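You operate a simulated robot arm through the tools that you are given. There is no shell and no other tool.

The job below is to be done with a simulated two-armed robot. You get a single attempt, and the scene is never put back.

Task
Pick up the box labelled "filters" from the top of the grey bench with one hand, pass it to the other hand and put it on the shelf of the green table.

Only the result counts: the job must be done as asked and must still hold three seconds after the hand-in. Knocking over, shifting, dropping, spilling or breaking anything else fails it.

Robot
Two 7-joint arms with two-finger parallel grippers on one trunk, on a base that moves. Base frame: it is fixed to the floor where the robot stands at the start and does not move with it; the origin is under the middle of the robot, x ahead of it, y to its left, z up; the surface under the hand at the start is at about z = 0.8. Readings come in m, rad, newtons and seconds.
The left shoulder is at the start at [0.056, 0.101, 1.034], the right one opposite. With the tool pointing down near the work surface each hand reaches from about 0.26 to 0.54 m from the robot's upright axis, wherever it stands, measured 20 degrees to its own side. Places, roughly: shelf of the green table (34x24 cm) [0.62, -2.68, 0.3]. Payload 2.4 kg a hand.
The tool frame of a hand sits at the grasp point between the pads (the TCP): z along the fingers, y along the line on which they close. The tips reach 0.024 m beyond it. Largest opening 0.068 m; finger width 0.017, thickness 0.01; the body of the gripper, 0.04 by 0.07 m, starts 0.041 m behind the TCP.
Orientation is that of the tool frame in the base frame, as [roll, pitch, yaw] about the fixed x, y, z axes, in that order (R = Rz(yaw) Ry(pitch) Rx(roll)). With the fingers straight down and closing along the base's y, the tool's x points along the base's -x, its y along +y and its z along -z.

Tools
- The arms move only by the tool move_arm. It takes "left_increments", "right_increments" or both (then of equal length, played together; a hand with none holds still); each is a list of rows, each an object of numbers (a shift or turn left out is 0, a gripper value left out holds the last): "tx", "ty", "tz": the shift along the base's x, y, z in mm; "ax", "ay", "az": the turn, a rotation vector about the base's x, y, z in rad; "gripper": the closure in counts, from 0 (fully open) to 255 (shut). In form: [{"tx": .., "ty": .., "tz": .., "ax": .., "ay": .., "az": .., "gripper": ..}, ...]. A call has 1 to 20 rows; each row is the pose to reach, as a shift and turn from the pose commanded when the call began. A row lasts 0.2 s, in which the tool goes at most 0.05 m and 0.15 rad; a call with a longer step from one row to the next is refused whole, and so is a gripper value outside its range. A pose out of reach is approached as far as the arm can. The call stops where the force on the tool passes 40 N (or 10 N more than at its start, if that is more) or the arm is blocked; 0.2 s more then pass. Each finger travels about 0.072 m/s and halts on what it meets, pressing with about 21 N; the grip force reading is that of the motor and also rises with nothing between the fingers. The clock runs only during rows and for 0.2 s after the last one: add rows that repeat a pose to give the fingers time. The reply holds the time, the measured pose of the TCP, the force on the tool along the base axes, the opening and the grip force, in the units named above and with some noise, with the torque about the TCP (base axes, N m) and any sound that the robot's microphone picked up.
- Cameras (640 x 400 px; columns grow to the right, rows downward): "scene" is now at [0.1414, -0.0156, 1.2056]; the picture's right is [-0.19, -0.98, 0.00], its down [-0.44, 0.09, -0.89] and it looks along [0.88, -0.17, -0.45] (base axes); focal length 248 px, centre (320, 200). "left" rides on the left gripper at [0.084, -0.011, -0.075] in its tool frame; the picture's right is [0.13, 0.99, 0.00], its down [-0.60, 0.08, -0.79] and it looks along [-0.79, 0.10, 0.61] (tool axes); focal length 251 px, centre (320, 200). "right" rides on the right gripper at [0.084, 0.011, -0.075] in its tool frame; the picture's right is [-0.13, 0.99, 0.00], its down [-0.60, -0.08, -0.79] and it looks along [-0.79, -0.10, 0.61] (tool axes); focal length 251 px, centre (320, 200). There is no depth. A picture from a camera that has moved, and an enlarged one, comes with that camera's place and axes in the base frame and with its lens. The place of the scene camera against the robot may be out by one fixed shift of up to 0.012 m in any direction.
- snapshot(camera): a new picture of that camera. It takes no simulated time.
- lift_body(by): moves the trunk up (or, below 0, down) by that many m; the arms and the scene camera ride with it, the base frame stays. It gives what a move gives, with no picture.
- drive_base(legs): drives the robot by 1 to 6 legs, each [ahead, left, turn to the left] in m, m and rad, along the robot's own axes; the way and the turn of a leg run together, so that a leg with both is an arc; at most 1.5 m and 3.142 rad a leg. The arms and the cameras ride along, it lands a little off, and it stops where it bumps. It gives what a move gives.
- pan_tilt(pan, tilt): turns the head with the scene camera to pan (to the left, within 1.501 rad either way) and tilt (down, from -0.506 to 1.204), counted from straight ahead of the robot (the tilt from the chest, where the trunk bows). It gives what a move gives.
- zoom(camera, box): a new picture of the part [left, top, right, bottom] of that camera's present view, enlarged. It takes no simulated time.
- hand_in(): hands the job in; it is judged then, once.

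Places have to be worked out from the pictures, the camera data and where the tool is seen. Open the grippers and draw the arms clear of the work before you hand the job in, unless the task says otherwise.

The tools are called after "Emit:" by a JSON object that holds its "op" and its "data". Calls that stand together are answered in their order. move_arm: Moves the arms, as the interface text tells. Its arguments: {"type":"object","properties":{"left_increments":{"type":"array","items":{"type":"object","properties":{"tx":{"type":"number"},"ty":{"type":"number"},"tz":{"type":"number"},"ax":{"type":"number"},"ay":{"type":"number"},"az":{"type":"number"},"gripper":{"type":"number"}}}},"right_increments":{"type":"array","items":{"type":"object","properties":{"tx":{"type":"number"},"ty":{"type":"number"},"tz":{"type":"number"},"ax":{"type":"number"},"ay":{"type":"number"},"az":{"type":"number"},"gripper":{"type":"number"}}}}},"required":[]} The other tools are called the same way: lift_body (by) moves the trunk up or down; drive_base (legs) drives the base; pan_tilt (pan, tilt) turns the head that bears the scene camera; snapshot (camera) takes a picture; zoom (camera, box) takes an enlarged picture of a part of a camera's view; hand_in () hands the job in.

At the start:

```text
time: 0.0
left_tcp_pos: [0.3693, 0.0782, 1.0966]
left_tcp_rot: [-3.141, -0.001, -3.139]
left_contact_force: [-0.6, 0.2, 0.0]
left_wrist_torque: [0.0, -0.02, 0.01]
left_width: 0.068
left_gripper_force: 0.0
right_tcp_pos: [0.3854, -0.2602, 1.0968]
right_tcp_rot: [3.141, 0.0, 3.14]
right_contact_force: [0.0, 0.4, 0.5]
right_wrist_torque: [0.0, -0.01, 0.0]
right_width: 0.068
right_gripper_force: 0.0
trunk travel left (down, up): [-0.25, 0.6]
robot x, y, heading: [-0.0029, 0.0011, 0.001]
head pan, tilt (commanded): [-0.195, 0.466]
```

scene: 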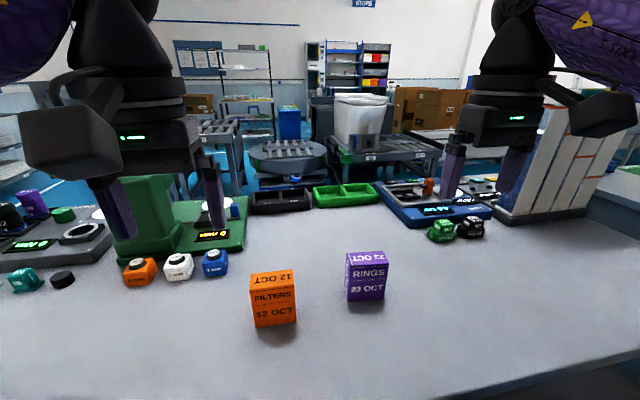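
right: 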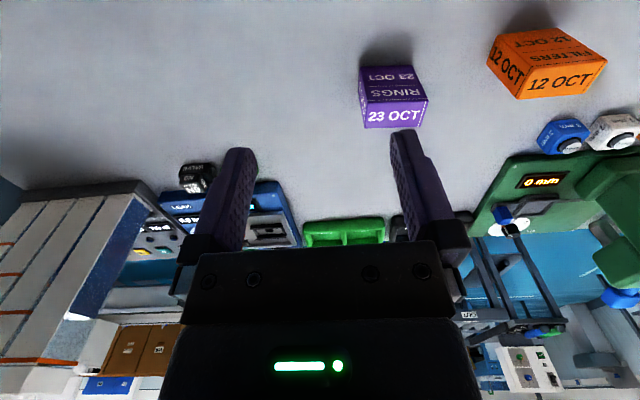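
left: 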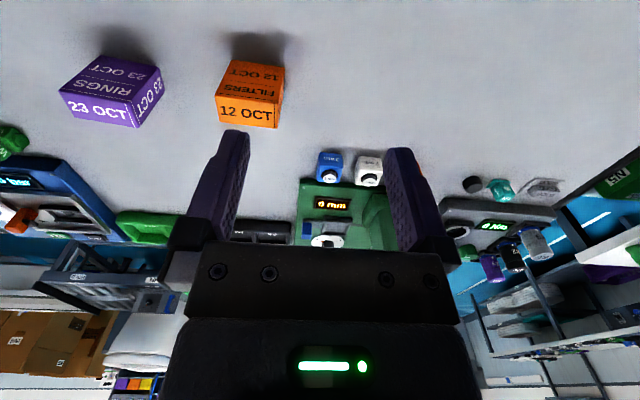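

The scene picture shows the orange "FILTERS" box on the grey bench, just left of centre, with the purple "RINGS" box to its right. I zoom in on it to measure its size and place.

Emit:
{"op": "zoom", "data": {"camera": "scene", "box": [220, 230, 420, 355]}}

Emit:
{"op": "zoom", "data": {"camera": "left", "box": [160, 20, 360, 145]}}

```text
3.20 times, centred on (320, 292) of scene
camera zoom: at [0.1414, -0.0156, 1.2056], right [-0.19, -0.98, 0.0], down [-0.44, 0.09, -0.89], along [0.88, -0.17, -0.45], focal length 795 px, centre (320, -96)
```

zoom: 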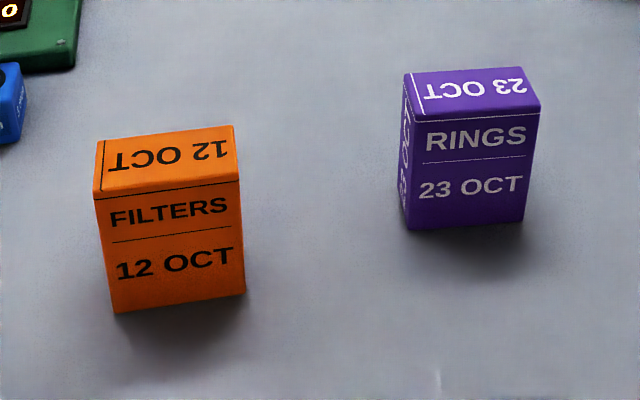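

```text
3.20 times, centred on (260, 82) of left
camera zoom: at [0.2857, 0.066, 1.1725], right [-0.13, 0.99, 0.0], down [0.6, 0.08, 0.79], along [0.79, 0.1, -0.61], focal length 805 px, centre (512, 576)
```

zoom: 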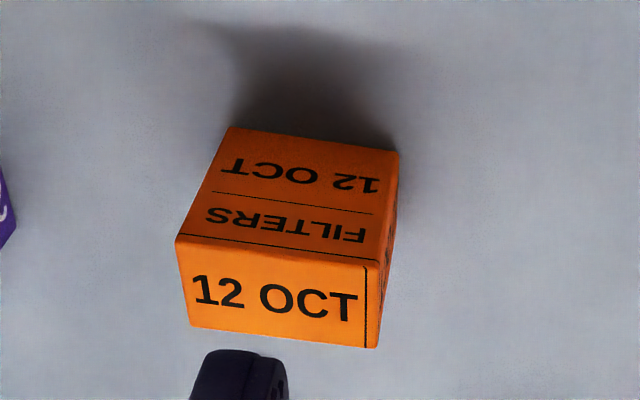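

The left camera puts the FILTERS box at about x 0.464–0.504, y −0.038–0.037 and z 0.80–0.889. It is 4 cm deep, 7.5 cm wide and 9 cm tall, so it must be gripped across its depth (x). Before grasping I turn the head right to see the green table.

Emit:
{"op": "pan_tilt", "data": {"pan": -1.35, "tilt": 0.3}}

Emit:
{"op": "snapshot", "data": {"camera": "scene"}}

```text
time: 1.4
left_tcp_pos: [0.3688, 0.0786, 1.0971]
left_tcp_rot: [-3.14, 0.001, -3.139]
left_contact_force: [0.7, 0.5, 0.8]
left_wrist_torque: [0.0, 0.01, -0.03]
left_width: 0.0682
left_gripper_force: 0.0
right_tcp_pos: [0.3868, -0.2595, 1.0979]
right_tcp_rot: [3.141, 0.001, 3.14]
right_contact_force: [0.0, -0.4, 0.4]
right_wrist_torque: [0.03, -0.01, -0.05]
right_width: 0.068
right_gripper_force: 0.0
trunk travel left (down, up): [-0.25, 0.6]
robot x, y, heading: [-0.0027, -0.0005, 0.0]
head pan, tilt (commanded): [-1.349, 0.3]
```

```text
taken
camera scene: at [0.0721, -0.089, 1.221], right [-0.98, -0.22, 0.0], down [-0.07, 0.29, -0.96], along [0.21, -0.93, -0.3], focal length 248 px, centre (320, 200)
```

scene: 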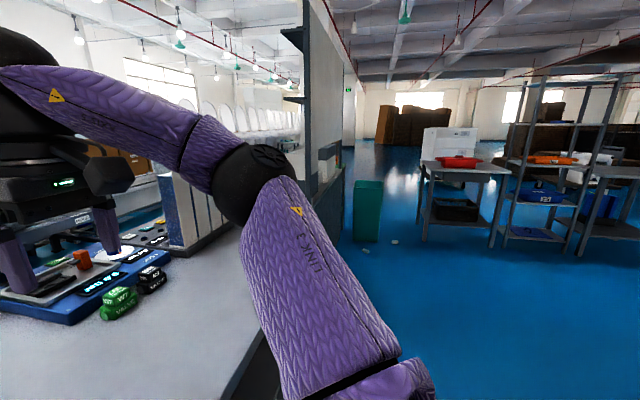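

The green table is mostly hidden behind the right arm and a grey panel; a green block shows near column 368. I zoom in there.

Emit:
{"op": "zoom", "data": {"camera": "scene", "box": [260, 140, 460, 265]}}

```text
3.20 times, centred on (360, 202) of scene
camera zoom: at [0.0721, -0.089, 1.221], right [-0.98, -0.22, 0.0], down [-0.07, 0.29, -0.96], along [0.21, -0.93, -0.3], focal length 795 px, centre (192, 192)
```

zoom: 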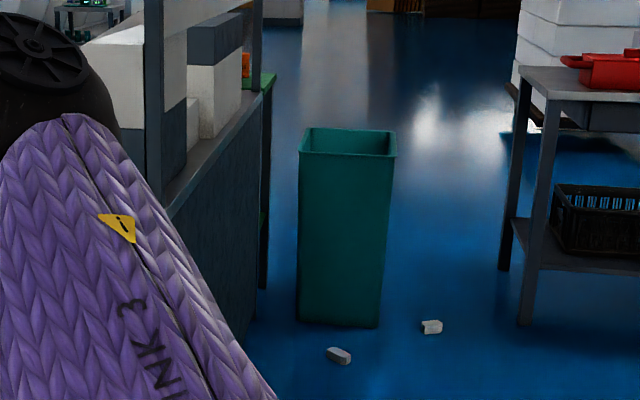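

The green table stands about 2.7 m to the right, behind a tall grey bench, and a teal bin stands near it on the aisle side. I will pick the box first with the left hand. I turn it −90° about z so it closes along x with its camera on the left, and bring it over the box.

Emit:
{"op": "move_arm", "data": {"left_increments": [{"tx": 10, "ty": -6, "tz": 0, "az": -0.1428, "gripper": 0}, {"tx": 20, "ty": -12, "tz": 0, "az": -0.2856}, {"tx": 30, "ty": -18, "tz": 0, "az": -0.4284}, {"tx": 40, "ty": -24, "tz": 0, "az": -0.5712}, {"tx": 50, "ty": -30, "tz": 0, "az": -0.714}, {"tx": 60, "ty": -36, "tz": -5, "az": -0.8568}, {"tx": 70, "ty": -42, "tz": -10, "az": -0.9996}, {"tx": 80, "ty": -48, "tz": -20, "az": -1.1424}, {"tx": 90, "ty": -54, "tz": -30, "az": -1.2852}, {"tx": 100, "ty": -60, "tz": -40, "az": -1.428}, {"tx": 115, "ty": -66, "tz": -50, "az": -1.5708}, {"tx": 115, "ty": -66, "tz": -50, "az": -1.5708}]}}

Emit:
{"op": "pan_tilt", "data": {"pan": 0.0, "tilt": 0.6}}

Emit:
{"op": "snapshot", "data": {"camera": "left"}}

Emit:
{"op": "snapshot", "data": {"camera": "scene"}}

```text
time: 4.0
left_tcp_pos: [0.292, -0.0095, 1.0098]
left_tcp_rot: [-3.141, 0.0, 1.573]
left_contact_force: [0.5, -0.5, 0.4]
left_wrist_torque: [0.01, -0.01, -0.01]
left_width: 0.0681
left_gripper_force: 0.0
left hand out of reach, approached as far as the arm can: row 5, 6, 7, 8, 9, 10, 11, 12
right_tcp_pos: [0.385, -0.2595, 1.0972]
right_tcp_rot: [3.141, 0.0, 3.14]
right_contact_force: [0.7, 1.1, -1.3]
right_wrist_torque: [-0.01, 0.02, 0.02]
right_width: 0.0681
right_gripper_force: 0.0
trunk travel left (down, up): [-0.25, 0.6]
robot x, y, heading: [-0.0002, 0.0031, 0.003]
head pan, tilt (commanded): [-1.349, 0.3]
```

```text
time: 5.5
left_tcp_pos: [0.292, -0.0096, 1.0092]
left_tcp_rot: [3.142, 0.0, 1.573]
left_contact_force: [-1.4, -0.3, 0.2]
left_wrist_torque: [-0.01, -0.01, -0.01]
left_width: 0.068
left_gripper_force: 0.0
right_tcp_pos: [0.3854, -0.2597, 1.0982]
right_tcp_rot: [-3.141, 0.001, 3.141]
right_contact_force: [0.3, 0.4, 0.6]
right_wrist_torque: [0.02, 0.0, 0.02]
right_width: 0.0682
right_gripper_force: 0.0
trunk travel left (down, up): [-0.25, 0.6]
robot x, y, heading: [-0.0003, -0.0015, -0.002]
head pan, tilt (commanded): [0.0, 0.6]
```

```text
taken
camera left: at [0.2807, 0.0739, 1.0857], right [0.99, 0.13, 0.0], down [0.08, -0.6, 0.79], along [0.11, -0.79, -0.61], focal length 251 px, centre (320, 200)
```

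left: 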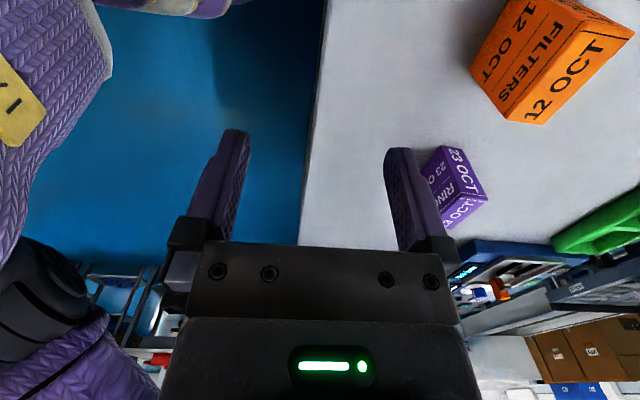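

```text
taken
camera scene: at [0.1399, 0.002, 1.1935], right [0.0, -1.0, 0.0], down [-0.57, 0.0, -0.82], along [0.82, 0.0, -0.57], focal length 248 px, centre (320, 200)
```

scene: 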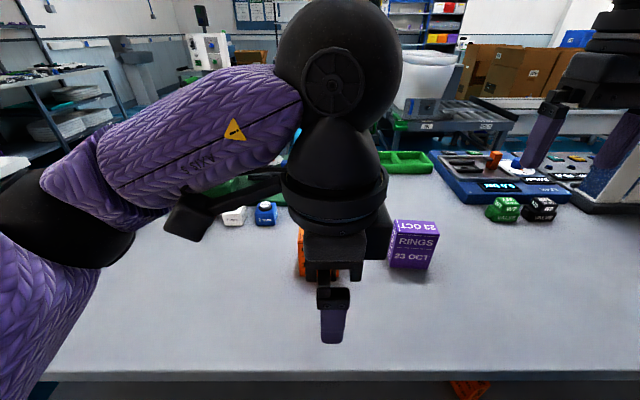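

The left hand could not reach over the box at this yaw and stopped at x 0.29. I make a small move to learn which pose the next increments count from.

Emit:
{"op": "move_arm", "data": {"left_increments": [{"tx": 0, "ty": 0, "tz": 10, "az": 0.1}, {"tx": 0, "ty": 0, "tz": 20, "az": 0.2}, {"tx": 0, "ty": 0, "tz": 20, "az": 0.2}]}}

```text
time: 6.3
left_tcp_pos: [0.2959, -0.0075, 1.0294]
left_tcp_rot: [-3.142, -0.001, 1.775]
left_contact_force: [-0.1, 0.1, 0.3]
left_wrist_torque: [-0.06, -0.01, 0.02]
left_width: 0.068
left_gripper_force: 0.1
right_tcp_pos: [0.3853, -0.2593, 1.0979]
right_tcp_rot: [3.141, -0.001, 3.14]
right_contact_force: [0.6, -0.1, -0.8]
right_wrist_torque: [0.01, 0.0, 0.02]
right_width: 0.0682
right_gripper_force: 0.0
trunk travel left (down, up): [-0.25, 0.6]
robot x, y, heading: [-0.0011, -0.0025, 0.0]
head pan, tilt (commanded): [0.0, 0.6]
```

Increments count from the pose actually reached. I turn the hand back the other way, through the straight pose, towards the opposite yaw (+90°), which may allow more reach.

Emit:
{"op": "move_arm", "data": {"left_increments": [{"tx": 7, "ty": 9, "tz": 7, "az": 0.14}, {"tx": 15, "ty": 18, "tz": 14, "az": 0.28}, {"tx": 22, "ty": 27, "tz": 21, "az": 0.42}, {"tx": 30, "ty": 36, "tz": 28, "az": 0.56}, {"tx": 37, "ty": 45, "tz": 35, "az": 0.7}, {"tx": 45, "ty": 54, "tz": 40, "az": 0.84}, {"tx": 52, "ty": 63, "tz": 40, "az": 0.98}, {"tx": 60, "ty": 72, "tz": 40, "az": 1.12}, {"tx": 67, "ty": 81, "tz": 40, "az": 1.26}, {"tx": 74, "ty": 86, "tz": 40, "az": 1.366}, {"tx": 74, "ty": 86, "tz": 40, "az": 1.5}, {"tx": 74, "ty": 86, "tz": 40, "az": 1.64}, {"tx": 74, "ty": 86, "tz": 40, "az": 1.78}, {"tx": 74, "ty": 86, "tz": 40, "az": 1.92}, {"tx": 74, "ty": 86, "tz": 40, "az": 2.06}, {"tx": 74, "ty": 86, "tz": 40, "az": 2.2}, {"tx": 74, "ty": 86, "tz": 40, "az": 2.34}, {"tx": 74, "ty": 86, "tz": 40, "az": 2.48}, {"tx": 74, "ty": 86, "tz": 40, "az": 2.62}, {"tx": 74, "ty": 86, "tz": 40, "az": 2.76}]}}

Emit:
{"op": "snapshot", "data": {"camera": "scene"}}

```text
time: 10.5
left_tcp_pos: [0.3731, 0.0798, 1.0686]
left_tcp_rot: [-3.141, 0.0, -1.747]
left_contact_force: [0.1, 0.1, -0.5]
left_wrist_torque: [0.02, 0.01, -0.01]
left_width: 0.068
left_gripper_force: 0.0
right_tcp_pos: [0.385, -0.2599, 1.0971]
right_tcp_rot: [-3.141, 0.0, 3.141]
right_contact_force: [0.3, 0.3, -0.2]
right_wrist_torque: [0.0, 0.0, -0.01]
right_width: 0.0685
right_gripper_force: 0.0
trunk travel left (down, up): [-0.25, 0.6]
robot x, y, heading: [0.0013, 0.0029, -0.003]
head pan, tilt (commanded): [0.0, 0.6]
```

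```text
taken
camera scene: at [0.1399, 0.0021, 1.1935], right [0.0, -1.0, 0.0], down [-0.57, 0.0, -0.82], along [0.82, 0.0, -0.57], focal length 248 px, centre (320, 200)
```

scene: 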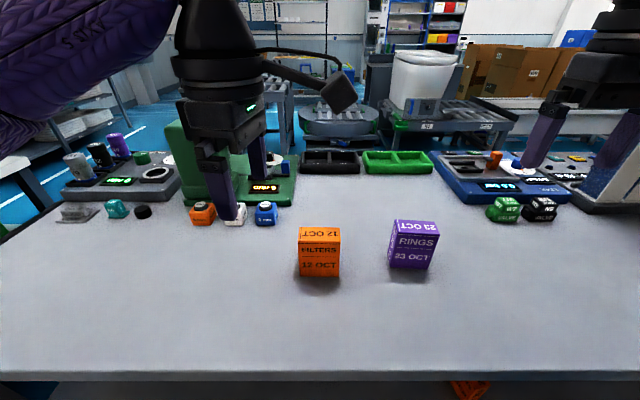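

The hand turned freely this way (yaw −1.747). Now I bring it over the box at yaw −π/2, aiming at x 0.484, y 0.012, z 1.0.

Emit:
{"op": "move_arm", "data": {"left_increments": [{"tx": 20, "ty": -12, "tz": -10, "az": 0.06}, {"tx": 40, "ty": -24, "tz": -20, "az": 0.12}, {"tx": 60, "ty": -36, "tz": -35, "az": 0.176}, {"tx": 80, "ty": -48, "tz": -50, "az": 0.176}, {"tx": 100, "ty": -60, "tz": -60, "az": 0.176}, {"tx": 111, "ty": -68, "tz": -69, "az": 0.176}, {"tx": 111, "ty": -68, "tz": -69, "az": 0.176}]}}

Emit:
{"op": "snapshot", "data": {"camera": "left"}}

Emit:
{"op": "snapshot", "data": {"camera": "scene"}}

```text
time: 12.1
left_tcp_pos: [0.4755, 0.0178, 0.9971]
left_tcp_rot: [-3.14, -0.002, -1.573]
left_contact_force: [-0.1, 0.5, -0.8]
left_wrist_torque: [-0.02, 0.04, -0.02]
left_width: 0.0679
left_gripper_force: 0.0
left hand out of reach, approached as far as the arm can: row 6, 7
right_tcp_pos: [0.3854, -0.261, 1.0982]
right_tcp_rot: [3.141, -0.001, 3.14]
right_contact_force: [0.0, 0.1, 1.5]
right_wrist_torque: [0.03, 0.01, 0.0]
right_width: 0.068
right_gripper_force: 0.1
trunk travel left (down, up): [-0.25, 0.6]
robot x, y, heading: [-0.0018, 0.0043, -0.002]
head pan, tilt (commanded): [0.0, 0.6]
```

```text
taken
camera left: at [0.4874, -0.0679, 1.073], right [-0.99, -0.12, 0.0], down [-0.08, 0.6, 0.79], along [-0.1, 0.79, -0.61], focal length 251 px, centre (320, 200)
```

left: 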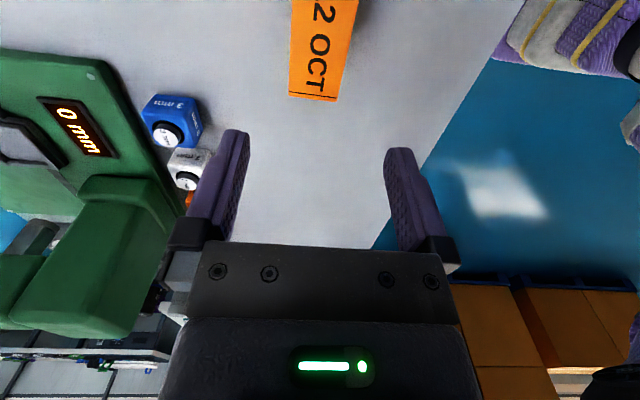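

```text
taken
camera scene: at [0.1399, 0.0022, 1.1935], right [0.0, -1.0, 0.0], down [-0.57, 0.0, -0.82], along [0.82, 0.0, -0.57], focal length 248 px, centre (320, 200)
```

scene: 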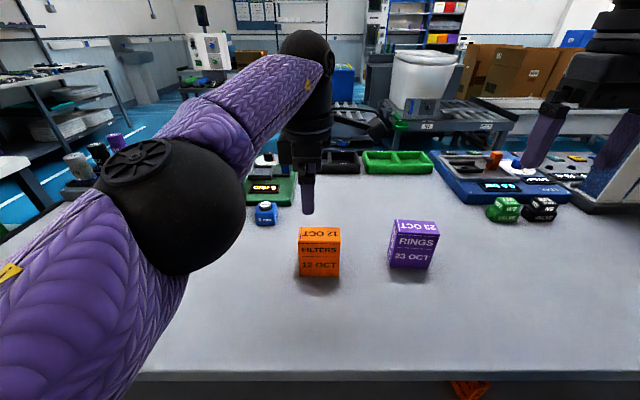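

The hand is above the box, with the box's centre at about x 0.479. I will tilt the left hand 45°, coming from the upper left, so its camera sits above it and the box's right side stays free for the right hand. First I go to a pre-grasp point up-left of the box.

Emit:
{"op": "move_arm", "data": {"left_increments": [{"tx": 0, "ty": 15, "tz": 0, "ax": -0.131}, {"tx": 0, "ty": 30, "tz": -5, "ax": -0.262}, {"tx": 1, "ty": 45, "tz": -12, "ax": -0.393}, {"tx": 2, "ty": 60, "tz": -20, "ax": -0.524}, {"tx": 3, "ty": 75, "tz": -30, "ax": -0.655}, {"tx": 4, "ty": 88, "tz": -44, "ax": -0.785}, {"tx": 4, "ty": 88, "tz": -44, "ax": -0.785}]}}

Emit:
{"op": "snapshot", "data": {"camera": "left"}}

Emit:
{"op": "snapshot", "data": {"camera": "scene"}}

```text
time: 13.7
left_tcp_pos: [0.4787, 0.1031, 0.9531]
left_tcp_rot: [-3.138, -0.788, -1.574]
left_contact_force: [0.0, -0.4, -0.3]
left_wrist_torque: [0.05, 0.03, -0.01]
left_width: 0.0681
left_gripper_force: 0.1
right_tcp_pos: [0.3852, -0.2589, 1.0978]
right_tcp_rot: [3.141, 0.0, 3.139]
right_contact_force: [0.1, -0.1, -0.3]
right_wrist_torque: [0.0, 0.03, -0.01]
right_width: 0.0679
right_gripper_force: 0.0
trunk travel left (down, up): [-0.25, 0.6]
robot x, y, heading: [0.0005, -0.0005, 0.002]
head pan, tilt (commanded): [0.0, 0.6]
```

```text
taken
camera left: at [0.4894, 0.0968, 1.0665], right [-0.99, -0.09, 0.09], down [-0.08, 0.99, 0.13], along [-0.1, 0.12, -0.99], focal length 251 px, centre (320, 200)
```

left: 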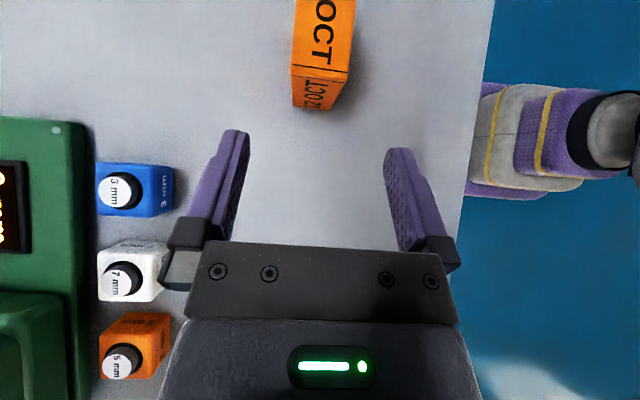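

```text
taken
camera scene: at [0.1399, 0.0023, 1.1935], right [0.0, -1.0, 0.0], down [-0.57, 0.0, -0.82], along [0.82, 0.0, -0.57], focal length 248 px, centre (320, 200)
```

scene: 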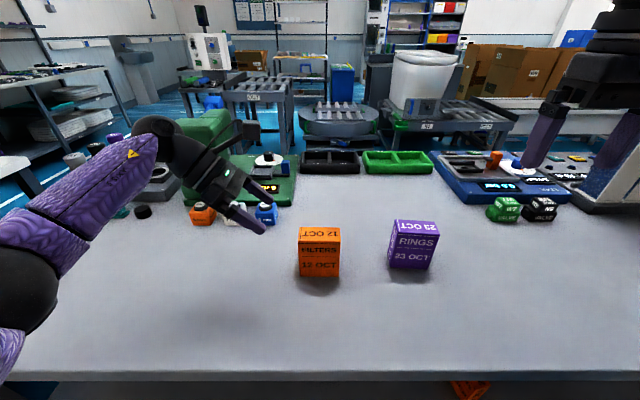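

The left hand is at the 45° pre-grasp and sees the box from above. I zoom in to refine where its edges are.

Emit:
{"op": "zoom", "data": {"camera": "left", "box": [240, 0, 400, 120]}}

```text
3.33 times, centred on (320, 60) of left
camera zoom: at [0.4894, 0.0968, 1.0665], right [-0.99, -0.09, 0.09], down [-0.08, 0.99, 0.13], along [-0.1, 0.12, -0.99], focal length 838 px, centre (320, 667)
```

zoom: 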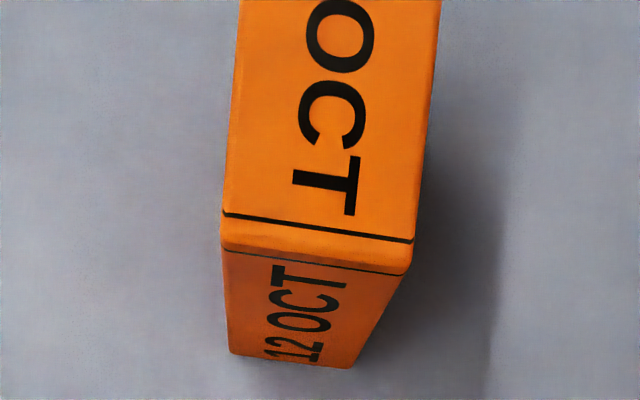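

The box spans x 0.4615–0.499, ends at y ≈ 0.036, and its centre is x ≈ 0.480. I advance along the 45° line to y 0.019, z 0.868 with the fingers open.

Emit:
{"op": "move_arm", "data": {"left_increments": [{"tx": 1, "ty": -20, "tz": -20}, {"tx": 1, "ty": -40, "tz": -40}, {"tx": 1, "ty": -58, "tz": -59}, {"tx": 1, "ty": -72, "tz": -73}, {"tx": 1, "ty": -84, "tz": -85}, {"tx": 1, "ty": -84, "tz": -85}]}}

Emit:
{"op": "snapshot", "data": {"camera": "left"}}

Emit:
{"op": "zoom", "data": {"camera": "scene", "box": [200, 150, 440, 300]}}

```text
time: 15.1
left_tcp_pos: [0.4777, 0.0213, 0.8694]
left_tcp_rot: [-3.139, -0.784, -1.575]
left_contact_force: [0.0, 0.0, -0.2]
left_wrist_torque: [0.02, 0.02, 0.0]
left_width: 0.0679
left_gripper_force: 0.1
right_tcp_pos: [0.3845, -0.2598, 1.0972]
right_tcp_rot: [3.141, 0.001, 3.14]
right_contact_force: [0.3, 0.0, -0.3]
right_wrist_torque: [-0.03, 0.01, 0.02]
right_width: 0.0678
right_gripper_force: 0.1
trunk travel left (down, up): [-0.25, 0.6]
robot x, y, heading: [0.0024, -0.0027, -0.002]
head pan, tilt (commanded): [0.0, 0.6]
```

```text
taken
camera left: at [0.489, 0.0142, 0.9829], right [-0.99, -0.09, 0.09], down [-0.08, 0.99, 0.13], along [-0.1, 0.13, -0.99], focal length 251 px, centre (320, 200)
```

left: 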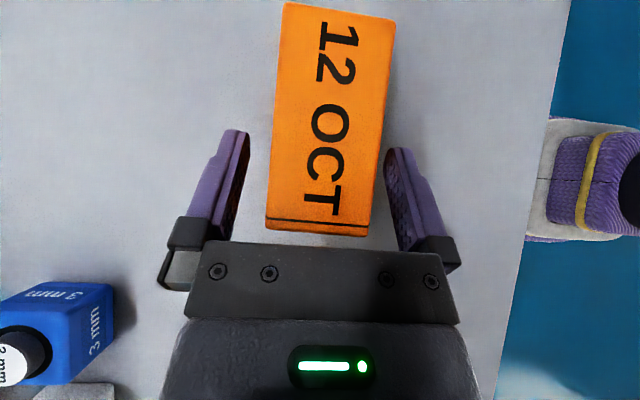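

```text
2.67 times, centred on (320, 225) of scene
camera zoom: at [0.1399, 0.0021, 1.1935], right [0.0, -1.0, 0.0], down [-0.57, 0.0, -0.82], along [0.82, 0.0, -0.57], focal length 662 px, centre (320, 133)
```

zoom: 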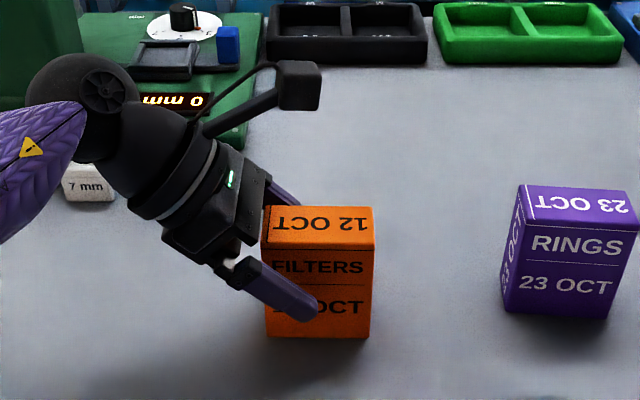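

The fingers straddle the box centrally. I close the left gripper and wait for it to settle.

Emit:
{"op": "move_arm", "data": {"left_increments": [{"gripper": 120}, {"gripper": 255}, {"gripper": 255}, {"gripper": 255}, {"gripper": 255}, {"gripper": 255}]}}

Emit:
{"op": "snapshot", "data": {"camera": "left"}}

```text
time: 16.5
left_tcp_pos: [0.4785, 0.0216, 0.869]
left_tcp_rot: [-3.139, -0.785, -1.576]
left_contact_force: [-0.2, -0.4, 0.5]
left_wrist_torque: [-0.07, -0.01, 0.0]
left_width: 0.0378
left_gripper_force: 21.1
right_tcp_pos: [0.3846, -0.2589, 1.0986]
right_tcp_rot: [-3.141, 0.0, 3.14]
right_contact_force: [0.0, -1.1, 0.5]
right_wrist_torque: [0.02, -0.01, -0.04]
right_width: 0.0682
right_gripper_force: 0.0
trunk travel left (down, up): [-0.25, 0.6]
robot x, y, heading: [0.0019, 0.001, 0.001]
head pan, tilt (commanded): [0.0, 0.6]
```

```text
taken
camera left: at [0.4891, 0.0144, 0.9831], right [-0.99, -0.09, 0.09], down [-0.08, 0.99, 0.13], along [-0.1, 0.13, -0.99], focal length 251 px, centre (320, 200)
```

left: 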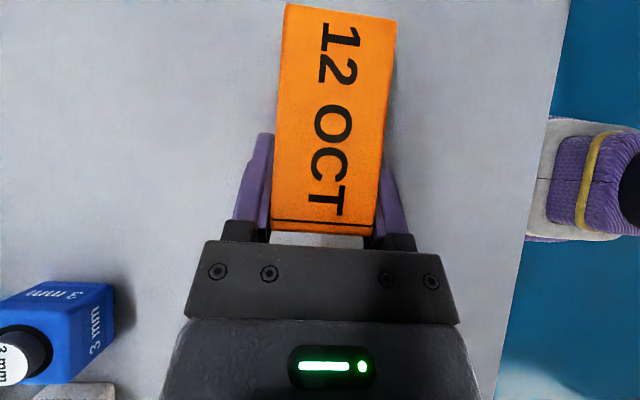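

The box is gripped at 0.0378 m width with 21 N. I lift it slowly straight up by 15 cm.

Emit:
{"op": "move_arm", "data": {"left_increments": [{"tz": 8}, {"tz": 20}, {"tz": 40}, {"tz": 60}, {"tz": 85}, {"tz": 110}, {"tz": 135}, {"tz": 150}, {"tz": 150}]}}

Emit:
{"op": "snapshot", "data": {"camera": "scene"}}

Emit:
{"op": "snapshot", "data": {"camera": "left"}}

```text
time: 18.5
left_tcp_pos: [0.4799, 0.019, 1.0195]
left_tcp_rot: [-3.138, -0.786, -1.576]
left_contact_force: [0.3, -0.4, -2.4]
left_wrist_torque: [0.02, 0.04, -0.03]
left_width: 0.0378
left_gripper_force: 21.0
right_tcp_pos: [0.3856, -0.2602, 1.0982]
right_tcp_rot: [3.141, 0.001, 3.139]
right_contact_force: [0.1, -0.4, 0.3]
right_wrist_torque: [0.0, -0.02, 0.0]
right_width: 0.0681
right_gripper_force: 0.1
trunk travel left (down, up): [-0.25, 0.6]
robot x, y, heading: [0.0028, 0.004, 0.003]
head pan, tilt (commanded): [0.0, 0.6]
```

```text
taken
camera scene: at [0.14, 0.0021, 1.1935], right [0.0, -1.0, 0.0], down [-0.57, 0.0, -0.82], along [0.82, 0.0, -0.57], focal length 248 px, centre (320, 200)
```

scene: 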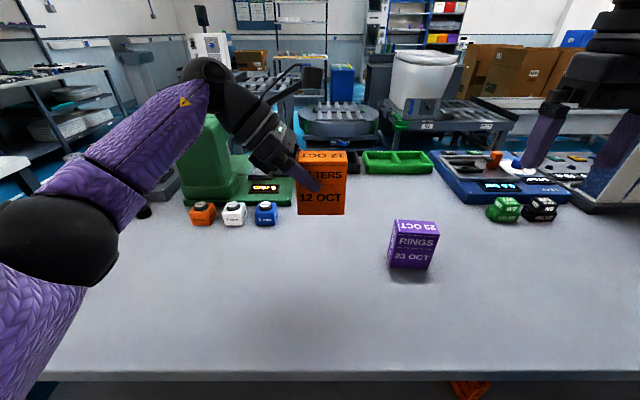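

```text
taken
camera left: at [0.4912, 0.0116, 1.1328], right [-0.99, -0.09, 0.09], down [-0.08, 0.99, 0.13], along [-0.1, 0.13, -0.99], focal length 251 px, centre (320, 200)
```

left: 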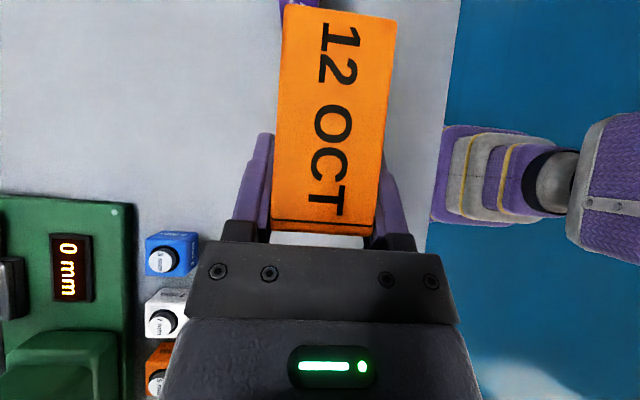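

The box is lifted cleanly and weighs about 2.4 N. Before driving I look to the left and right with the head to see what free floor lies around the robot.

Emit:
{"op": "pan_tilt", "data": {"pan": -1.5, "tilt": 0.5}}

Emit:
{"op": "snapshot", "data": {"camera": "scene"}}

Emit:
{"op": "pan_tilt", "data": {"pan": 1.5, "tilt": 0.5}}

Emit:
{"op": "snapshot", "data": {"camera": "scene"}}

```text
time: 20.1
left_tcp_pos: [0.4811, 0.0187, 1.0189]
left_tcp_rot: [-3.137, -0.785, -1.575]
left_contact_force: [0.4, 0.1, -1.5]
left_wrist_torque: [0.05, 0.01, 0.02]
left_width: 0.0379
left_gripper_force: 20.6
right_tcp_pos: [0.3853, -0.2599, 1.0987]
right_tcp_rot: [-3.141, -0.001, 3.14]
right_contact_force: [-0.3, -0.5, -0.2]
right_wrist_torque: [0.02, -0.02, 0.0]
right_width: 0.0681
right_gripper_force: 0.1
trunk travel left (down, up): [-0.25, 0.6]
robot x, y, heading: [-0.0021, 0.0008, 0.001]
head pan, tilt (commanded): [-1.499, 0.499]
```

```text
taken
camera scene: at [0.0582, -0.0886, 1.2026], right [-1.0, -0.07, 0.0], down [-0.04, 0.48, -0.88], along [0.06, -0.88, -0.48], focal length 248 px, centre (320, 200)
```

scene: 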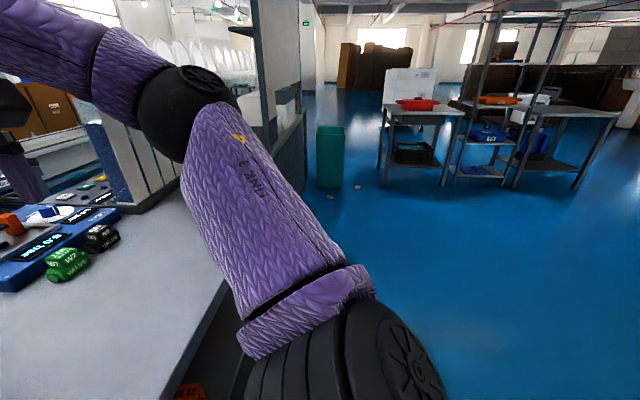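

```text
time: 22.7
left_tcp_pos: [0.4804, 0.0183, 1.0188]
left_tcp_rot: [-3.137, -0.785, -1.578]
left_contact_force: [0.2, 0.1, -1.2]
left_wrist_torque: [0.04, 0.0, -0.03]
left_width: 0.0377
left_gripper_force: 21.2
right_tcp_pos: [0.3863, -0.26, 1.098]
right_tcp_rot: [3.141, 0.0, 3.138]
right_contact_force: [0.8, -0.6, 0.2]
right_wrist_torque: [0.0, -0.01, 0.01]
right_width: 0.068
right_gripper_force: 0.1
trunk travel left (down, up): [-0.25, 0.6]
robot x, y, heading: [-0.0002, 0.0011, 0.001]
head pan, tilt (commanded): [1.499, 0.499]
```

```text
taken
camera scene: at [0.0582, 0.0929, 1.2026], right [1.0, -0.07, 0.0], down [-0.03, -0.48, -0.88], along [0.06, 0.88, -0.48], focal length 248 px, centre (320, 200)
```

scene: 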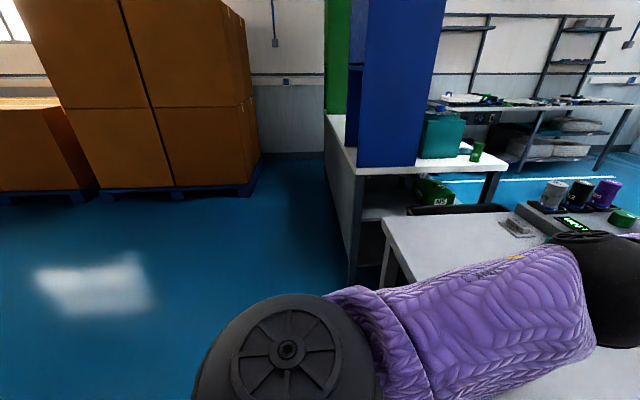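

The floor to the right and rear-right is open; a bin and a table with a red tray stand near the green table. I back away from the bench and slide right about 1 m for a better look.

Emit:
{"op": "drive_base", "data": {"legs": [[-0.45, 0, 0], [0, -1.0, 0]]}}

Emit:
{"op": "pan_tilt", "data": {"pan": -1.2, "tilt": 0.4}}

Emit:
{"op": "snapshot", "data": {"camera": "scene"}}

```text
time: 30.4
left_tcp_pos: [0.0191, -1.015, 1.0188]
left_tcp_rot: [-3.138, -0.785, -1.582]
left_contact_force: [0.8, 0.2, -1.2]
left_wrist_torque: [0.02, 0.0, 0.02]
left_width: 0.0379
left_gripper_force: 21.2
right_tcp_pos: [-0.0783, -1.2926, 1.0979]
right_tcp_rot: [3.141, 0.002, 3.135]
right_contact_force: [-0.5, -0.4, 0.0]
right_wrist_torque: [0.07, -0.01, 0.02]
right_width: 0.0682
right_gripper_force: 0.0
trunk travel left (down, up): [-0.25, 0.6]
robot x, y, heading: [-0.4615, -1.0282, -0.003]
head pan, tilt (commanded): [1.499, 0.499]
```

```text
time: 32.8
left_tcp_pos: [0.0181, -1.0149, 1.0201]
left_tcp_rot: [-3.138, -0.785, -1.581]
left_contact_force: [0.3, 0.3, -1.3]
left_wrist_torque: [0.02, -0.01, 0.0]
left_width: 0.0376
left_gripper_force: 20.9
right_tcp_pos: [-0.0772, -1.2926, 1.0973]
right_tcp_rot: [-3.141, -0.001, 3.135]
right_contact_force: [-0.1, -0.2, 0.3]
right_wrist_torque: [0.01, -0.02, -0.04]
right_width: 0.0681
right_gripper_force: 0.0
trunk travel left (down, up): [-0.25, 0.6]
robot x, y, heading: [-0.4604, -1.0319, -0.006]
head pan, tilt (commanded): [-1.201, 0.4]
```

```text
taken
camera scene: at [-0.3772, -1.1153, 1.2117], right [-0.93, -0.36, 0.0], down [-0.14, 0.36, -0.92], along [0.33, -0.86, -0.39], focal length 248 px, centre (320, 200)
```

scene: 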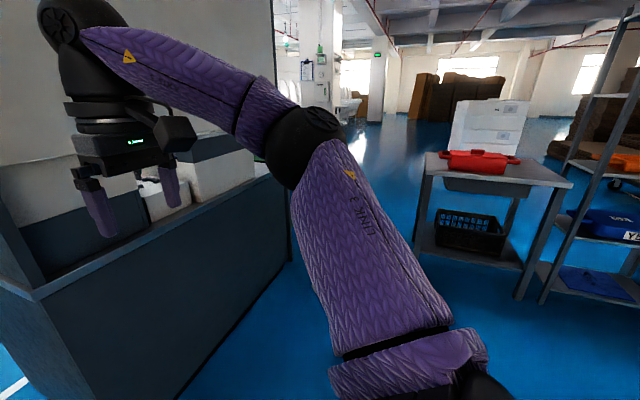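

The right arm blocks the view. There is clear floor around, so I turn the robot right by 90° to face along −y towards the green table.

Emit:
{"op": "drive_base", "data": {"legs": [[0, 0, -1.57]]}}

Emit:
{"op": "pan_tilt", "data": {"pan": 0.3, "tilt": 0.35}}

Emit:
{"op": "snapshot", "data": {"camera": "scene"}}

```text
time: 36.9
left_tcp_pos: [-0.4244, -1.5106, 1.0196]
left_tcp_rot: [-3.139, -0.785, -3.107]
left_contact_force: [-0.5, 0.3, -2.2]
left_wrist_torque: [0.02, -0.03, -0.01]
left_width: 0.0379
left_gripper_force: 21.1
right_tcp_pos: [-0.7065, -1.4257, 1.0986]
right_tcp_rot: [3.141, 0.001, 1.61]
right_contact_force: [-0.6, -0.3, 0.3]
right_wrist_torque: [-0.01, 0.01, -0.03]
right_width: 0.0681
right_gripper_force: 0.0
trunk travel left (down, up): [-0.25, 0.6]
robot x, y, heading: [-0.4645, -1.0326, -1.534]
head pan, tilt (commanded): [-1.201, 0.4]
```

```text
time: 38.5
left_tcp_pos: [-0.4253, -1.5095, 1.0189]
left_tcp_rot: [-3.137, -0.785, -3.106]
left_contact_force: [0.2, -0.4, -1.4]
left_wrist_torque: [0.0, -0.05, 0.03]
left_width: 0.0377
left_gripper_force: 20.7
right_tcp_pos: [-0.7054, -1.4258, 1.0965]
right_tcp_rot: [-3.141, 0.0, 1.606]
right_contact_force: [0.0, -0.2, 0.4]
right_wrist_torque: [0.01, -0.05, 0.03]
right_width: 0.0681
right_gripper_force: 0.1
trunk travel left (down, up): [-0.25, 0.6]
robot x, y, heading: [-0.4663, -1.0354, -1.533]
head pan, tilt (commanded): [0.3, 0.351]
```

```text
taken
camera scene: at [-0.437, -1.176, 1.2162], right [-0.94, -0.33, 0.0], down [-0.11, 0.32, -0.94], along [0.31, -0.89, -0.34], focal length 248 px, centre (320, 200)
```

scene: 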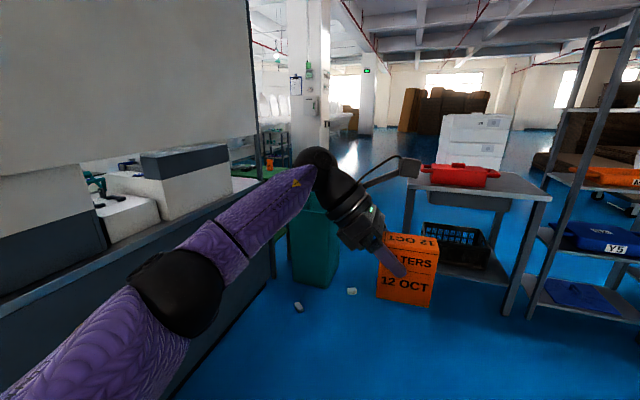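

The left arm hides part of the view, but the green table shows at about (265,165). I zoom in there.

Emit:
{"op": "zoom", "data": {"camera": "scene", "box": [200, 100, 400, 225]}}

```text
3.20 times, centred on (300, 162) of scene
camera zoom: at [-0.437, -1.176, 1.2162], right [-0.94, -0.33, 0.0], down [-0.11, 0.32, -0.94], along [0.31, -0.89, -0.34], focal length 795 px, centre (384, 320)
```

zoom: 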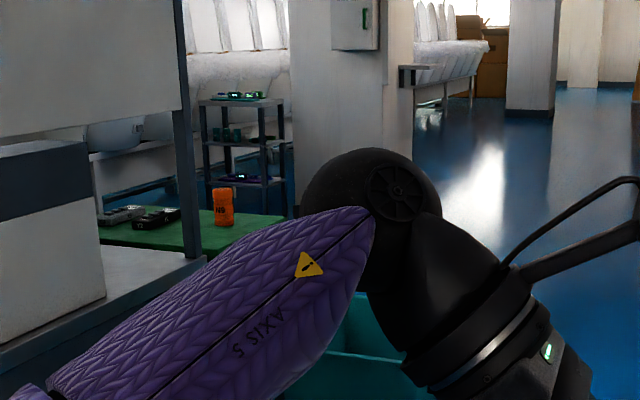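

The tabletop carries a can and some tools, which I must not disturb. I turn the robot left 0.85 rad so the table falls into the gap between the two arms.

Emit:
{"op": "drive_base", "data": {"legs": [[0, 0, 0.85]]}}

Emit:
{"op": "pan_tilt", "data": {"pan": -0.3, "tilt": 0.35}}

Emit:
{"op": "snapshot", "data": {"camera": "scene"}}

```text
time: 41.1
left_tcp_pos: [-0.0735, -1.3136, 1.0201]
left_tcp_rot: [-3.138, -0.785, -2.243]
left_contact_force: [-0.6, -0.3, -0.7]
left_wrist_torque: [0.07, -0.07, 0.02]
left_width: 0.0375
left_gripper_force: 21.0
right_tcp_pos: [-0.3195, -1.4722, 1.0979]
right_tcp_rot: [-3.141, -0.001, 2.473]
right_contact_force: [-0.4, 0.2, 0.6]
right_wrist_torque: [0.02, 0.01, -0.01]
right_width: 0.0681
right_gripper_force: 0.0
trunk travel left (down, up): [-0.25, 0.6]
robot x, y, heading: [-0.4604, -1.0298, -0.669]
head pan, tilt (commanded): [0.3, 0.351]
```

```text
time: 42.1
left_tcp_pos: [-0.072, -1.3139, 1.0188]
left_tcp_rot: [-3.138, -0.785, -2.243]
left_contact_force: [-0.8, 0.0, -1.1]
left_wrist_torque: [0.03, -0.03, 0.01]
left_width: 0.0378
left_gripper_force: 20.5
right_tcp_pos: [-0.3207, -1.4735, 1.098]
right_tcp_rot: [-3.141, -0.001, 2.472]
right_contact_force: [0.2, 0.0, 0.0]
right_wrist_torque: [-0.05, 0.0, -0.02]
right_width: 0.0679
right_gripper_force: 0.1
trunk travel left (down, up): [-0.25, 0.6]
robot x, y, heading: [-0.4603, -1.0285, -0.67]
head pan, tilt (commanded): [-0.3, 0.351]
```

```text
taken
camera scene: at [-0.3703, -1.1421, 1.2162], right [-0.82, -0.57, 0.0], down [-0.2, 0.28, -0.94], along [0.53, -0.77, -0.34], focal length 248 px, centre (320, 200)
```

scene: 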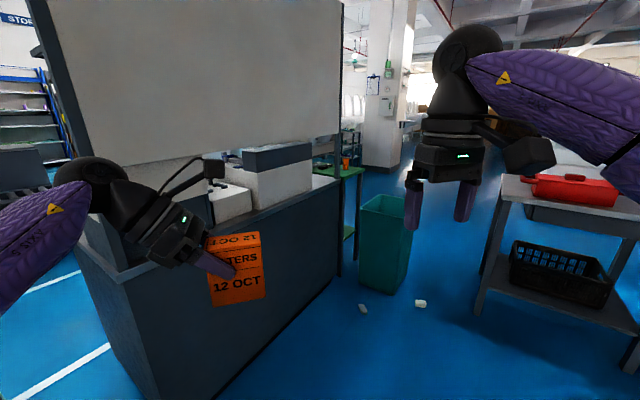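

Emit:
{"op": "zoom", "data": {"camera": "scene", "box": [300, 120, 460, 320]}}

```text
2.00 times, centred on (380, 220) of scene
camera zoom: at [-0.3703, -1.1421, 1.2162], right [-0.82, -0.57, 0.0], down [-0.2, 0.28, -0.94], along [0.53, -0.77, -0.34], focal length 497 px, centre (200, 160)
```

zoom: 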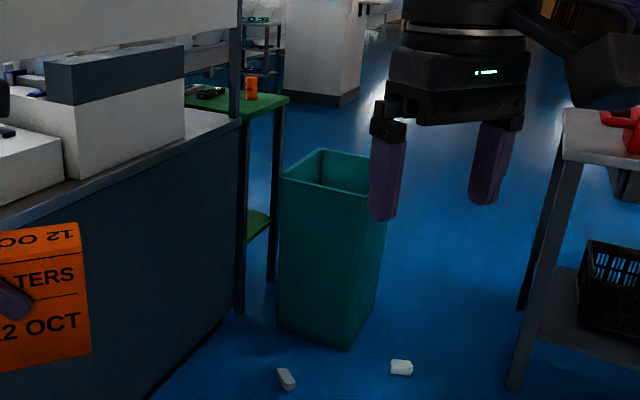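

The green table's −x legs are at about (0.41, −2.57) and (0.41, −2.83), with a shelf between them. The bin blocks the −x side and the rack the +y side, so the −y side looks like the way in. I look down to judge the robot's own footprint.

Emit:
{"op": "pan_tilt", "data": {"pan": -0.3, "tilt": 1.2}}

Emit:
{"op": "snapshot", "data": {"camera": "scene"}}

Emit:
{"op": "pan_tilt", "data": {"pan": -1.5, "tilt": 1.0}}

Emit:
{"op": "snapshot", "data": {"camera": "scene"}}

```text
time: 43.3
left_tcp_pos: [-0.0729, -1.3128, 1.0184]
left_tcp_rot: [-3.138, -0.786, -2.245]
left_contact_force: [-0.8, -0.2, -1.0]
left_wrist_torque: [0.02, 0.03, 0.01]
left_width: 0.0378
left_gripper_force: 21.1
right_tcp_pos: [-0.3203, -1.4742, 1.0975]
right_tcp_rot: [3.141, -0.002, 2.472]
right_contact_force: [0.6, 0.5, 0.3]
right_wrist_torque: [0.01, 0.01, 0.03]
right_width: 0.0682
right_gripper_force: 0.1
trunk travel left (down, up): [-0.25, 0.6]
robot x, y, heading: [-0.4614, -1.0272, -0.665]
head pan, tilt (commanded): [-0.3, 1.201]
```

```text
taken
camera scene: at [-0.3914, -1.1115, 1.1489], right [-0.82, -0.57, 0.0], down [-0.53, 0.77, -0.36], along [0.21, -0.3, -0.93], focal length 248 px, centre (320, 200)
```

scene: 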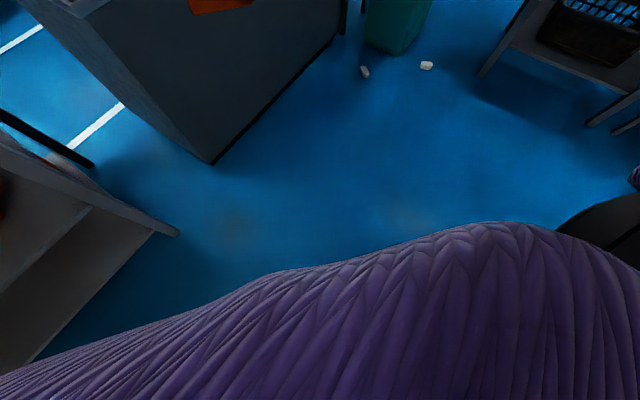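

```text
time: 44.7
left_tcp_pos: [-0.0726, -1.3124, 1.0193]
left_tcp_rot: [-3.138, -0.786, -2.243]
left_contact_force: [0.1, 0.4, -1.2]
left_wrist_torque: [0.02, 0.01, 0.03]
left_width: 0.0377
left_gripper_force: 21.0
right_tcp_pos: [-0.3202, -1.4734, 1.0977]
right_tcp_rot: [3.141, -0.001, 2.472]
right_contact_force: [-0.3, 0.4, -0.3]
right_wrist_torque: [0.0, -0.01, 0.04]
right_width: 0.0679
right_gripper_force: 0.2
trunk travel left (down, up): [-0.25, 0.6]
robot x, y, heading: [-0.4646, -1.0306, -0.668]
head pan, tilt (commanded): [-1.499, 1.0]
```

```text
taken
camera scene: at [-0.4623, -1.1231, 1.1615], right [-0.83, 0.56, 0.0], down [0.47, 0.7, -0.54], along [-0.3, -0.45, -0.84], focal length 248 px, centre (320, 200)
```

scene: 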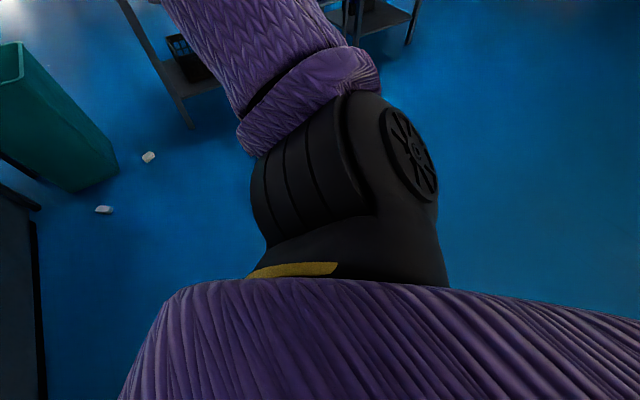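

The body hides the base, so I will not trust the ~0.42 m gap between the bin and the red-tray table. I look at the area beyond the furniture row for a way round.

Emit:
{"op": "pan_tilt", "data": {"pan": -1.45, "tilt": 0.2}}

Emit:
{"op": "snapshot", "data": {"camera": "scene"}}

```text
time: 45.8
left_tcp_pos: [-0.0718, -1.3137, 1.0196]
left_tcp_rot: [-3.138, -0.785, -2.241]
left_contact_force: [0.0, 0.6, -1.8]
left_wrist_torque: [0.01, -0.01, 0.01]
left_width: 0.0377
left_gripper_force: 21.0
right_tcp_pos: [-0.3188, -1.4734, 1.0975]
right_tcp_rot: [-3.14, 0.0, 2.474]
right_contact_force: [-0.8, 0.1, -0.5]
right_wrist_torque: [0.01, -0.02, 0.03]
right_width: 0.068
right_gripper_force: 0.2
trunk travel left (down, up): [-0.25, 0.6]
robot x, y, heading: [-0.4662, -1.0285, -0.67]
head pan, tilt (commanded): [-1.45, 0.201]
```

```text
taken
camera scene: at [-0.4717, -1.145, 1.2302], right [-0.85, 0.52, 0.0], down [0.1, 0.17, -0.98], along [-0.51, -0.84, -0.2], focal length 248 px, centre (320, 200)
```

scene: 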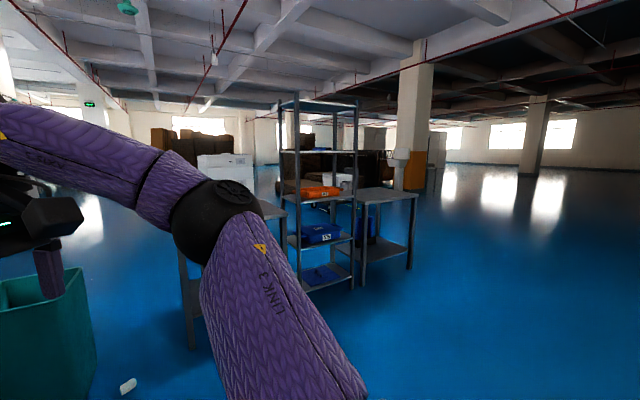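

Beyond the row, which ends near x ≈ −2.5, the floor is wide open, so I can go round it to the table's −y side. First I do the handover here in free space, and I turn back to heading 0 so the axes are simple.

Emit:
{"op": "drive_base", "data": {"legs": [[0, 0, 0.67]]}}

Emit:
{"op": "pan_tilt", "data": {"pan": 0.0, "tilt": 0.5}}

Emit:
{"op": "snapshot", "data": {"camera": "scene"}}

```text
time: 48.0
left_tcp_pos: [0.018, -1.0105, 1.0184]
left_tcp_rot: [-3.138, -0.786, -1.575]
left_contact_force: [-1.0, -0.2, -1.5]
left_wrist_torque: [0.0, 0.0, -0.03]
left_width: 0.0379
left_gripper_force: 21.4
right_tcp_pos: [-0.0763, -1.2895, 1.098]
right_tcp_rot: [-3.141, -0.002, 3.141]
right_contact_force: [0.5, 0.1, -0.6]
right_wrist_torque: [0.02, 0.03, 0.02]
right_width: 0.0679
right_gripper_force: 0.0
trunk travel left (down, up): [-0.25, 0.6]
robot x, y, heading: [-0.4608, -1.0312, -0.002]
head pan, tilt (commanded): [-1.45, 0.201]
```

```text
time: 49.6
left_tcp_pos: [0.0195, -1.0106, 1.0192]
left_tcp_rot: [-3.139, -0.785, -1.574]
left_contact_force: [-0.2, 0.3, -2.0]
left_wrist_torque: [0.06, 0.02, -0.02]
left_width: 0.0381
left_gripper_force: 20.9
right_tcp_pos: [-0.0758, -1.289, 1.0981]
right_tcp_rot: [3.142, 0.0, -3.141]
right_contact_force: [-0.2, -0.5, -0.3]
right_wrist_torque: [-0.02, 0.0, 0.02]
right_width: 0.0682
right_gripper_force: 0.0
trunk travel left (down, up): [-0.25, 0.6]
robot x, y, heading: [-0.4599, -1.0294, 0.002]
head pan, tilt (commanded): [0.0, 0.499]
```

```text
taken
camera scene: at [-0.3192, -1.0282, 1.2026], right [0.0, -1.0, 0.0], down [-0.48, 0.0, -0.88], along [0.88, 0.0, -0.48], focal length 248 px, centre (320, 200)
```

scene: 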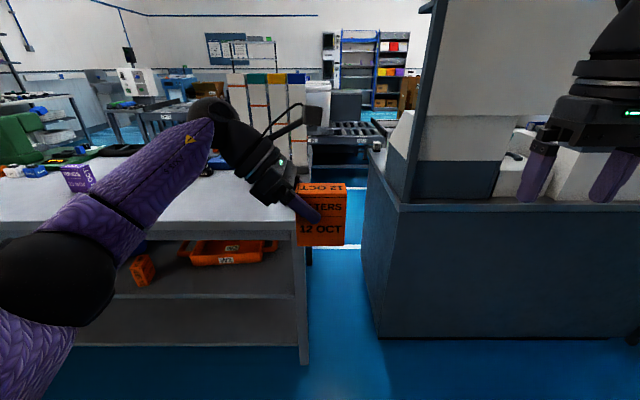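

With heading 0 there is free space in front. I bring the left hand upright (fingers down, the box tilted 45° in the grip) and pull it slightly nearer. I will then yaw it to the natural orientation so the right hand can take the box's lower corner horizontally from behind.

Emit:
{"op": "move_arm", "data": {"left_increments": [{"tx": -9, "ty": -3, "tz": 10, "ax": 0.131}, {"tx": -18, "ty": -6, "tz": 20, "ax": 0.262}, {"tx": -27, "ty": -9, "tz": 30, "ax": 0.393}, {"tx": -36, "ty": -12, "tz": 40, "ax": 0.524}, {"tx": -44, "ty": -15, "tz": 50, "ax": 0.655}, {"tx": -50, "ty": -20, "tz": 60, "ax": 0.785}, {"tx": -50, "ty": -20, "tz": 60, "ax": 0.785}]}}

Emit:
{"op": "move_arm", "data": {"left_increments": [{"tx": 3, "ty": -2, "az": -0.1428}, {"tx": 6, "ty": -4, "az": -0.2856}, {"tx": 9, "ty": -6, "az": -0.4284}, {"tx": 12, "ty": -9, "az": -0.5712}, {"tx": 15, "ty": -12, "az": -0.714}, {"tx": 18, "ty": -15, "az": -0.8568}, {"tx": 21, "ty": -18, "az": -0.9996}, {"tx": 24, "ty": -21, "az": -1.1424}, {"tx": 27, "ty": -24, "az": -1.2852}, {"tx": 30, "ty": -27, "az": -1.428}, {"tx": 30, "ty": -29, "az": -1.5708}, {"tx": 30, "ty": -29, "az": -1.5708}]}}

Emit:
{"op": "snapshot", "data": {"camera": "scene"}}

Emit:
{"op": "snapshot", "data": {"camera": "left"}}

```text
time: 51.2
left_tcp_pos: [-0.0321, -1.0308, 1.0793]
left_tcp_rot: [-3.139, 0.002, -1.574]
left_contact_force: [0.8, -0.3, -1.4]
left_wrist_torque: [-0.01, -0.03, 0.03]
left_width: 0.0379
left_gripper_force: 21.1
right_tcp_pos: [-0.076, -1.2899, 1.0986]
right_tcp_rot: [-3.141, 0.0, -3.14]
right_contact_force: [0.7, 0.0, 0.2]
right_wrist_torque: [0.02, -0.02, 0.01]
right_width: 0.0682
right_gripper_force: 0.0
trunk travel left (down, up): [-0.25, 0.6]
robot x, y, heading: [-0.4634, -1.0332, 0.001]
head pan, tilt (commanded): [0.0, 0.499]
```

```text
time: 53.8
left_tcp_pos: [-0.0374, -1.0571, 1.0723]
left_tcp_rot: [-3.142, 0.001, 3.137]
left_contact_force: [0.0, 0.4, -2.1]
left_wrist_torque: [0.03, -0.01, -0.01]
left_width: 0.0381
left_gripper_force: 21.2
left hand out of reach, approached as far as the arm can: row 3, 4, 5, 6, 7, 8, 9, 10, 11, 12
right_tcp_pos: [-0.0763, -1.2885, 1.0967]
right_tcp_rot: [3.141, 0.001, 3.141]
right_contact_force: [-0.6, 0.2, -0.6]
right_wrist_torque: [0.06, -0.03, 0.01]
right_width: 0.068
right_gripper_force: 0.0
trunk travel left (down, up): [-0.25, 0.6]
robot x, y, heading: [-0.4605, -1.0287, 0.004]
head pan, tilt (commanded): [0.0, 0.499]
```

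```text
taken
camera scene: at [-0.3193, -1.0284, 1.2026], right [0.0, -1.0, 0.0], down [-0.48, 0.0, -0.88], along [0.88, 0.0, -0.48], focal length 248 px, centre (320, 200)
```

scene: 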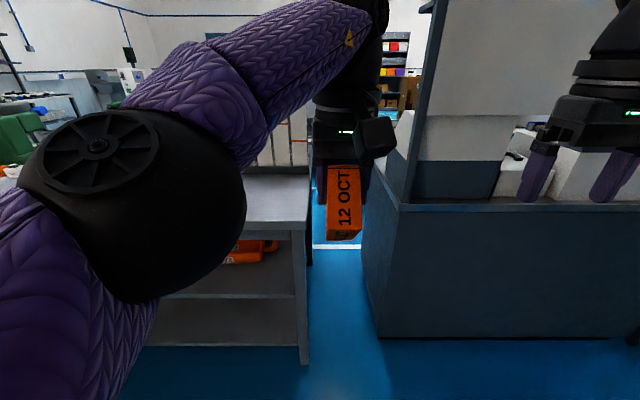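

```text
taken
camera left: at [-0.121, -1.0684, 1.1491], right [-0.13, 0.99, 0.0], down [0.6, 0.08, 0.79], along [0.79, 0.1, -0.61], focal length 251 px, centre (320, 200)
```

left: 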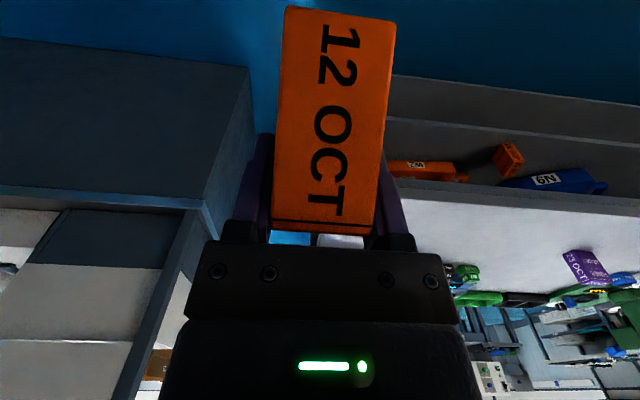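

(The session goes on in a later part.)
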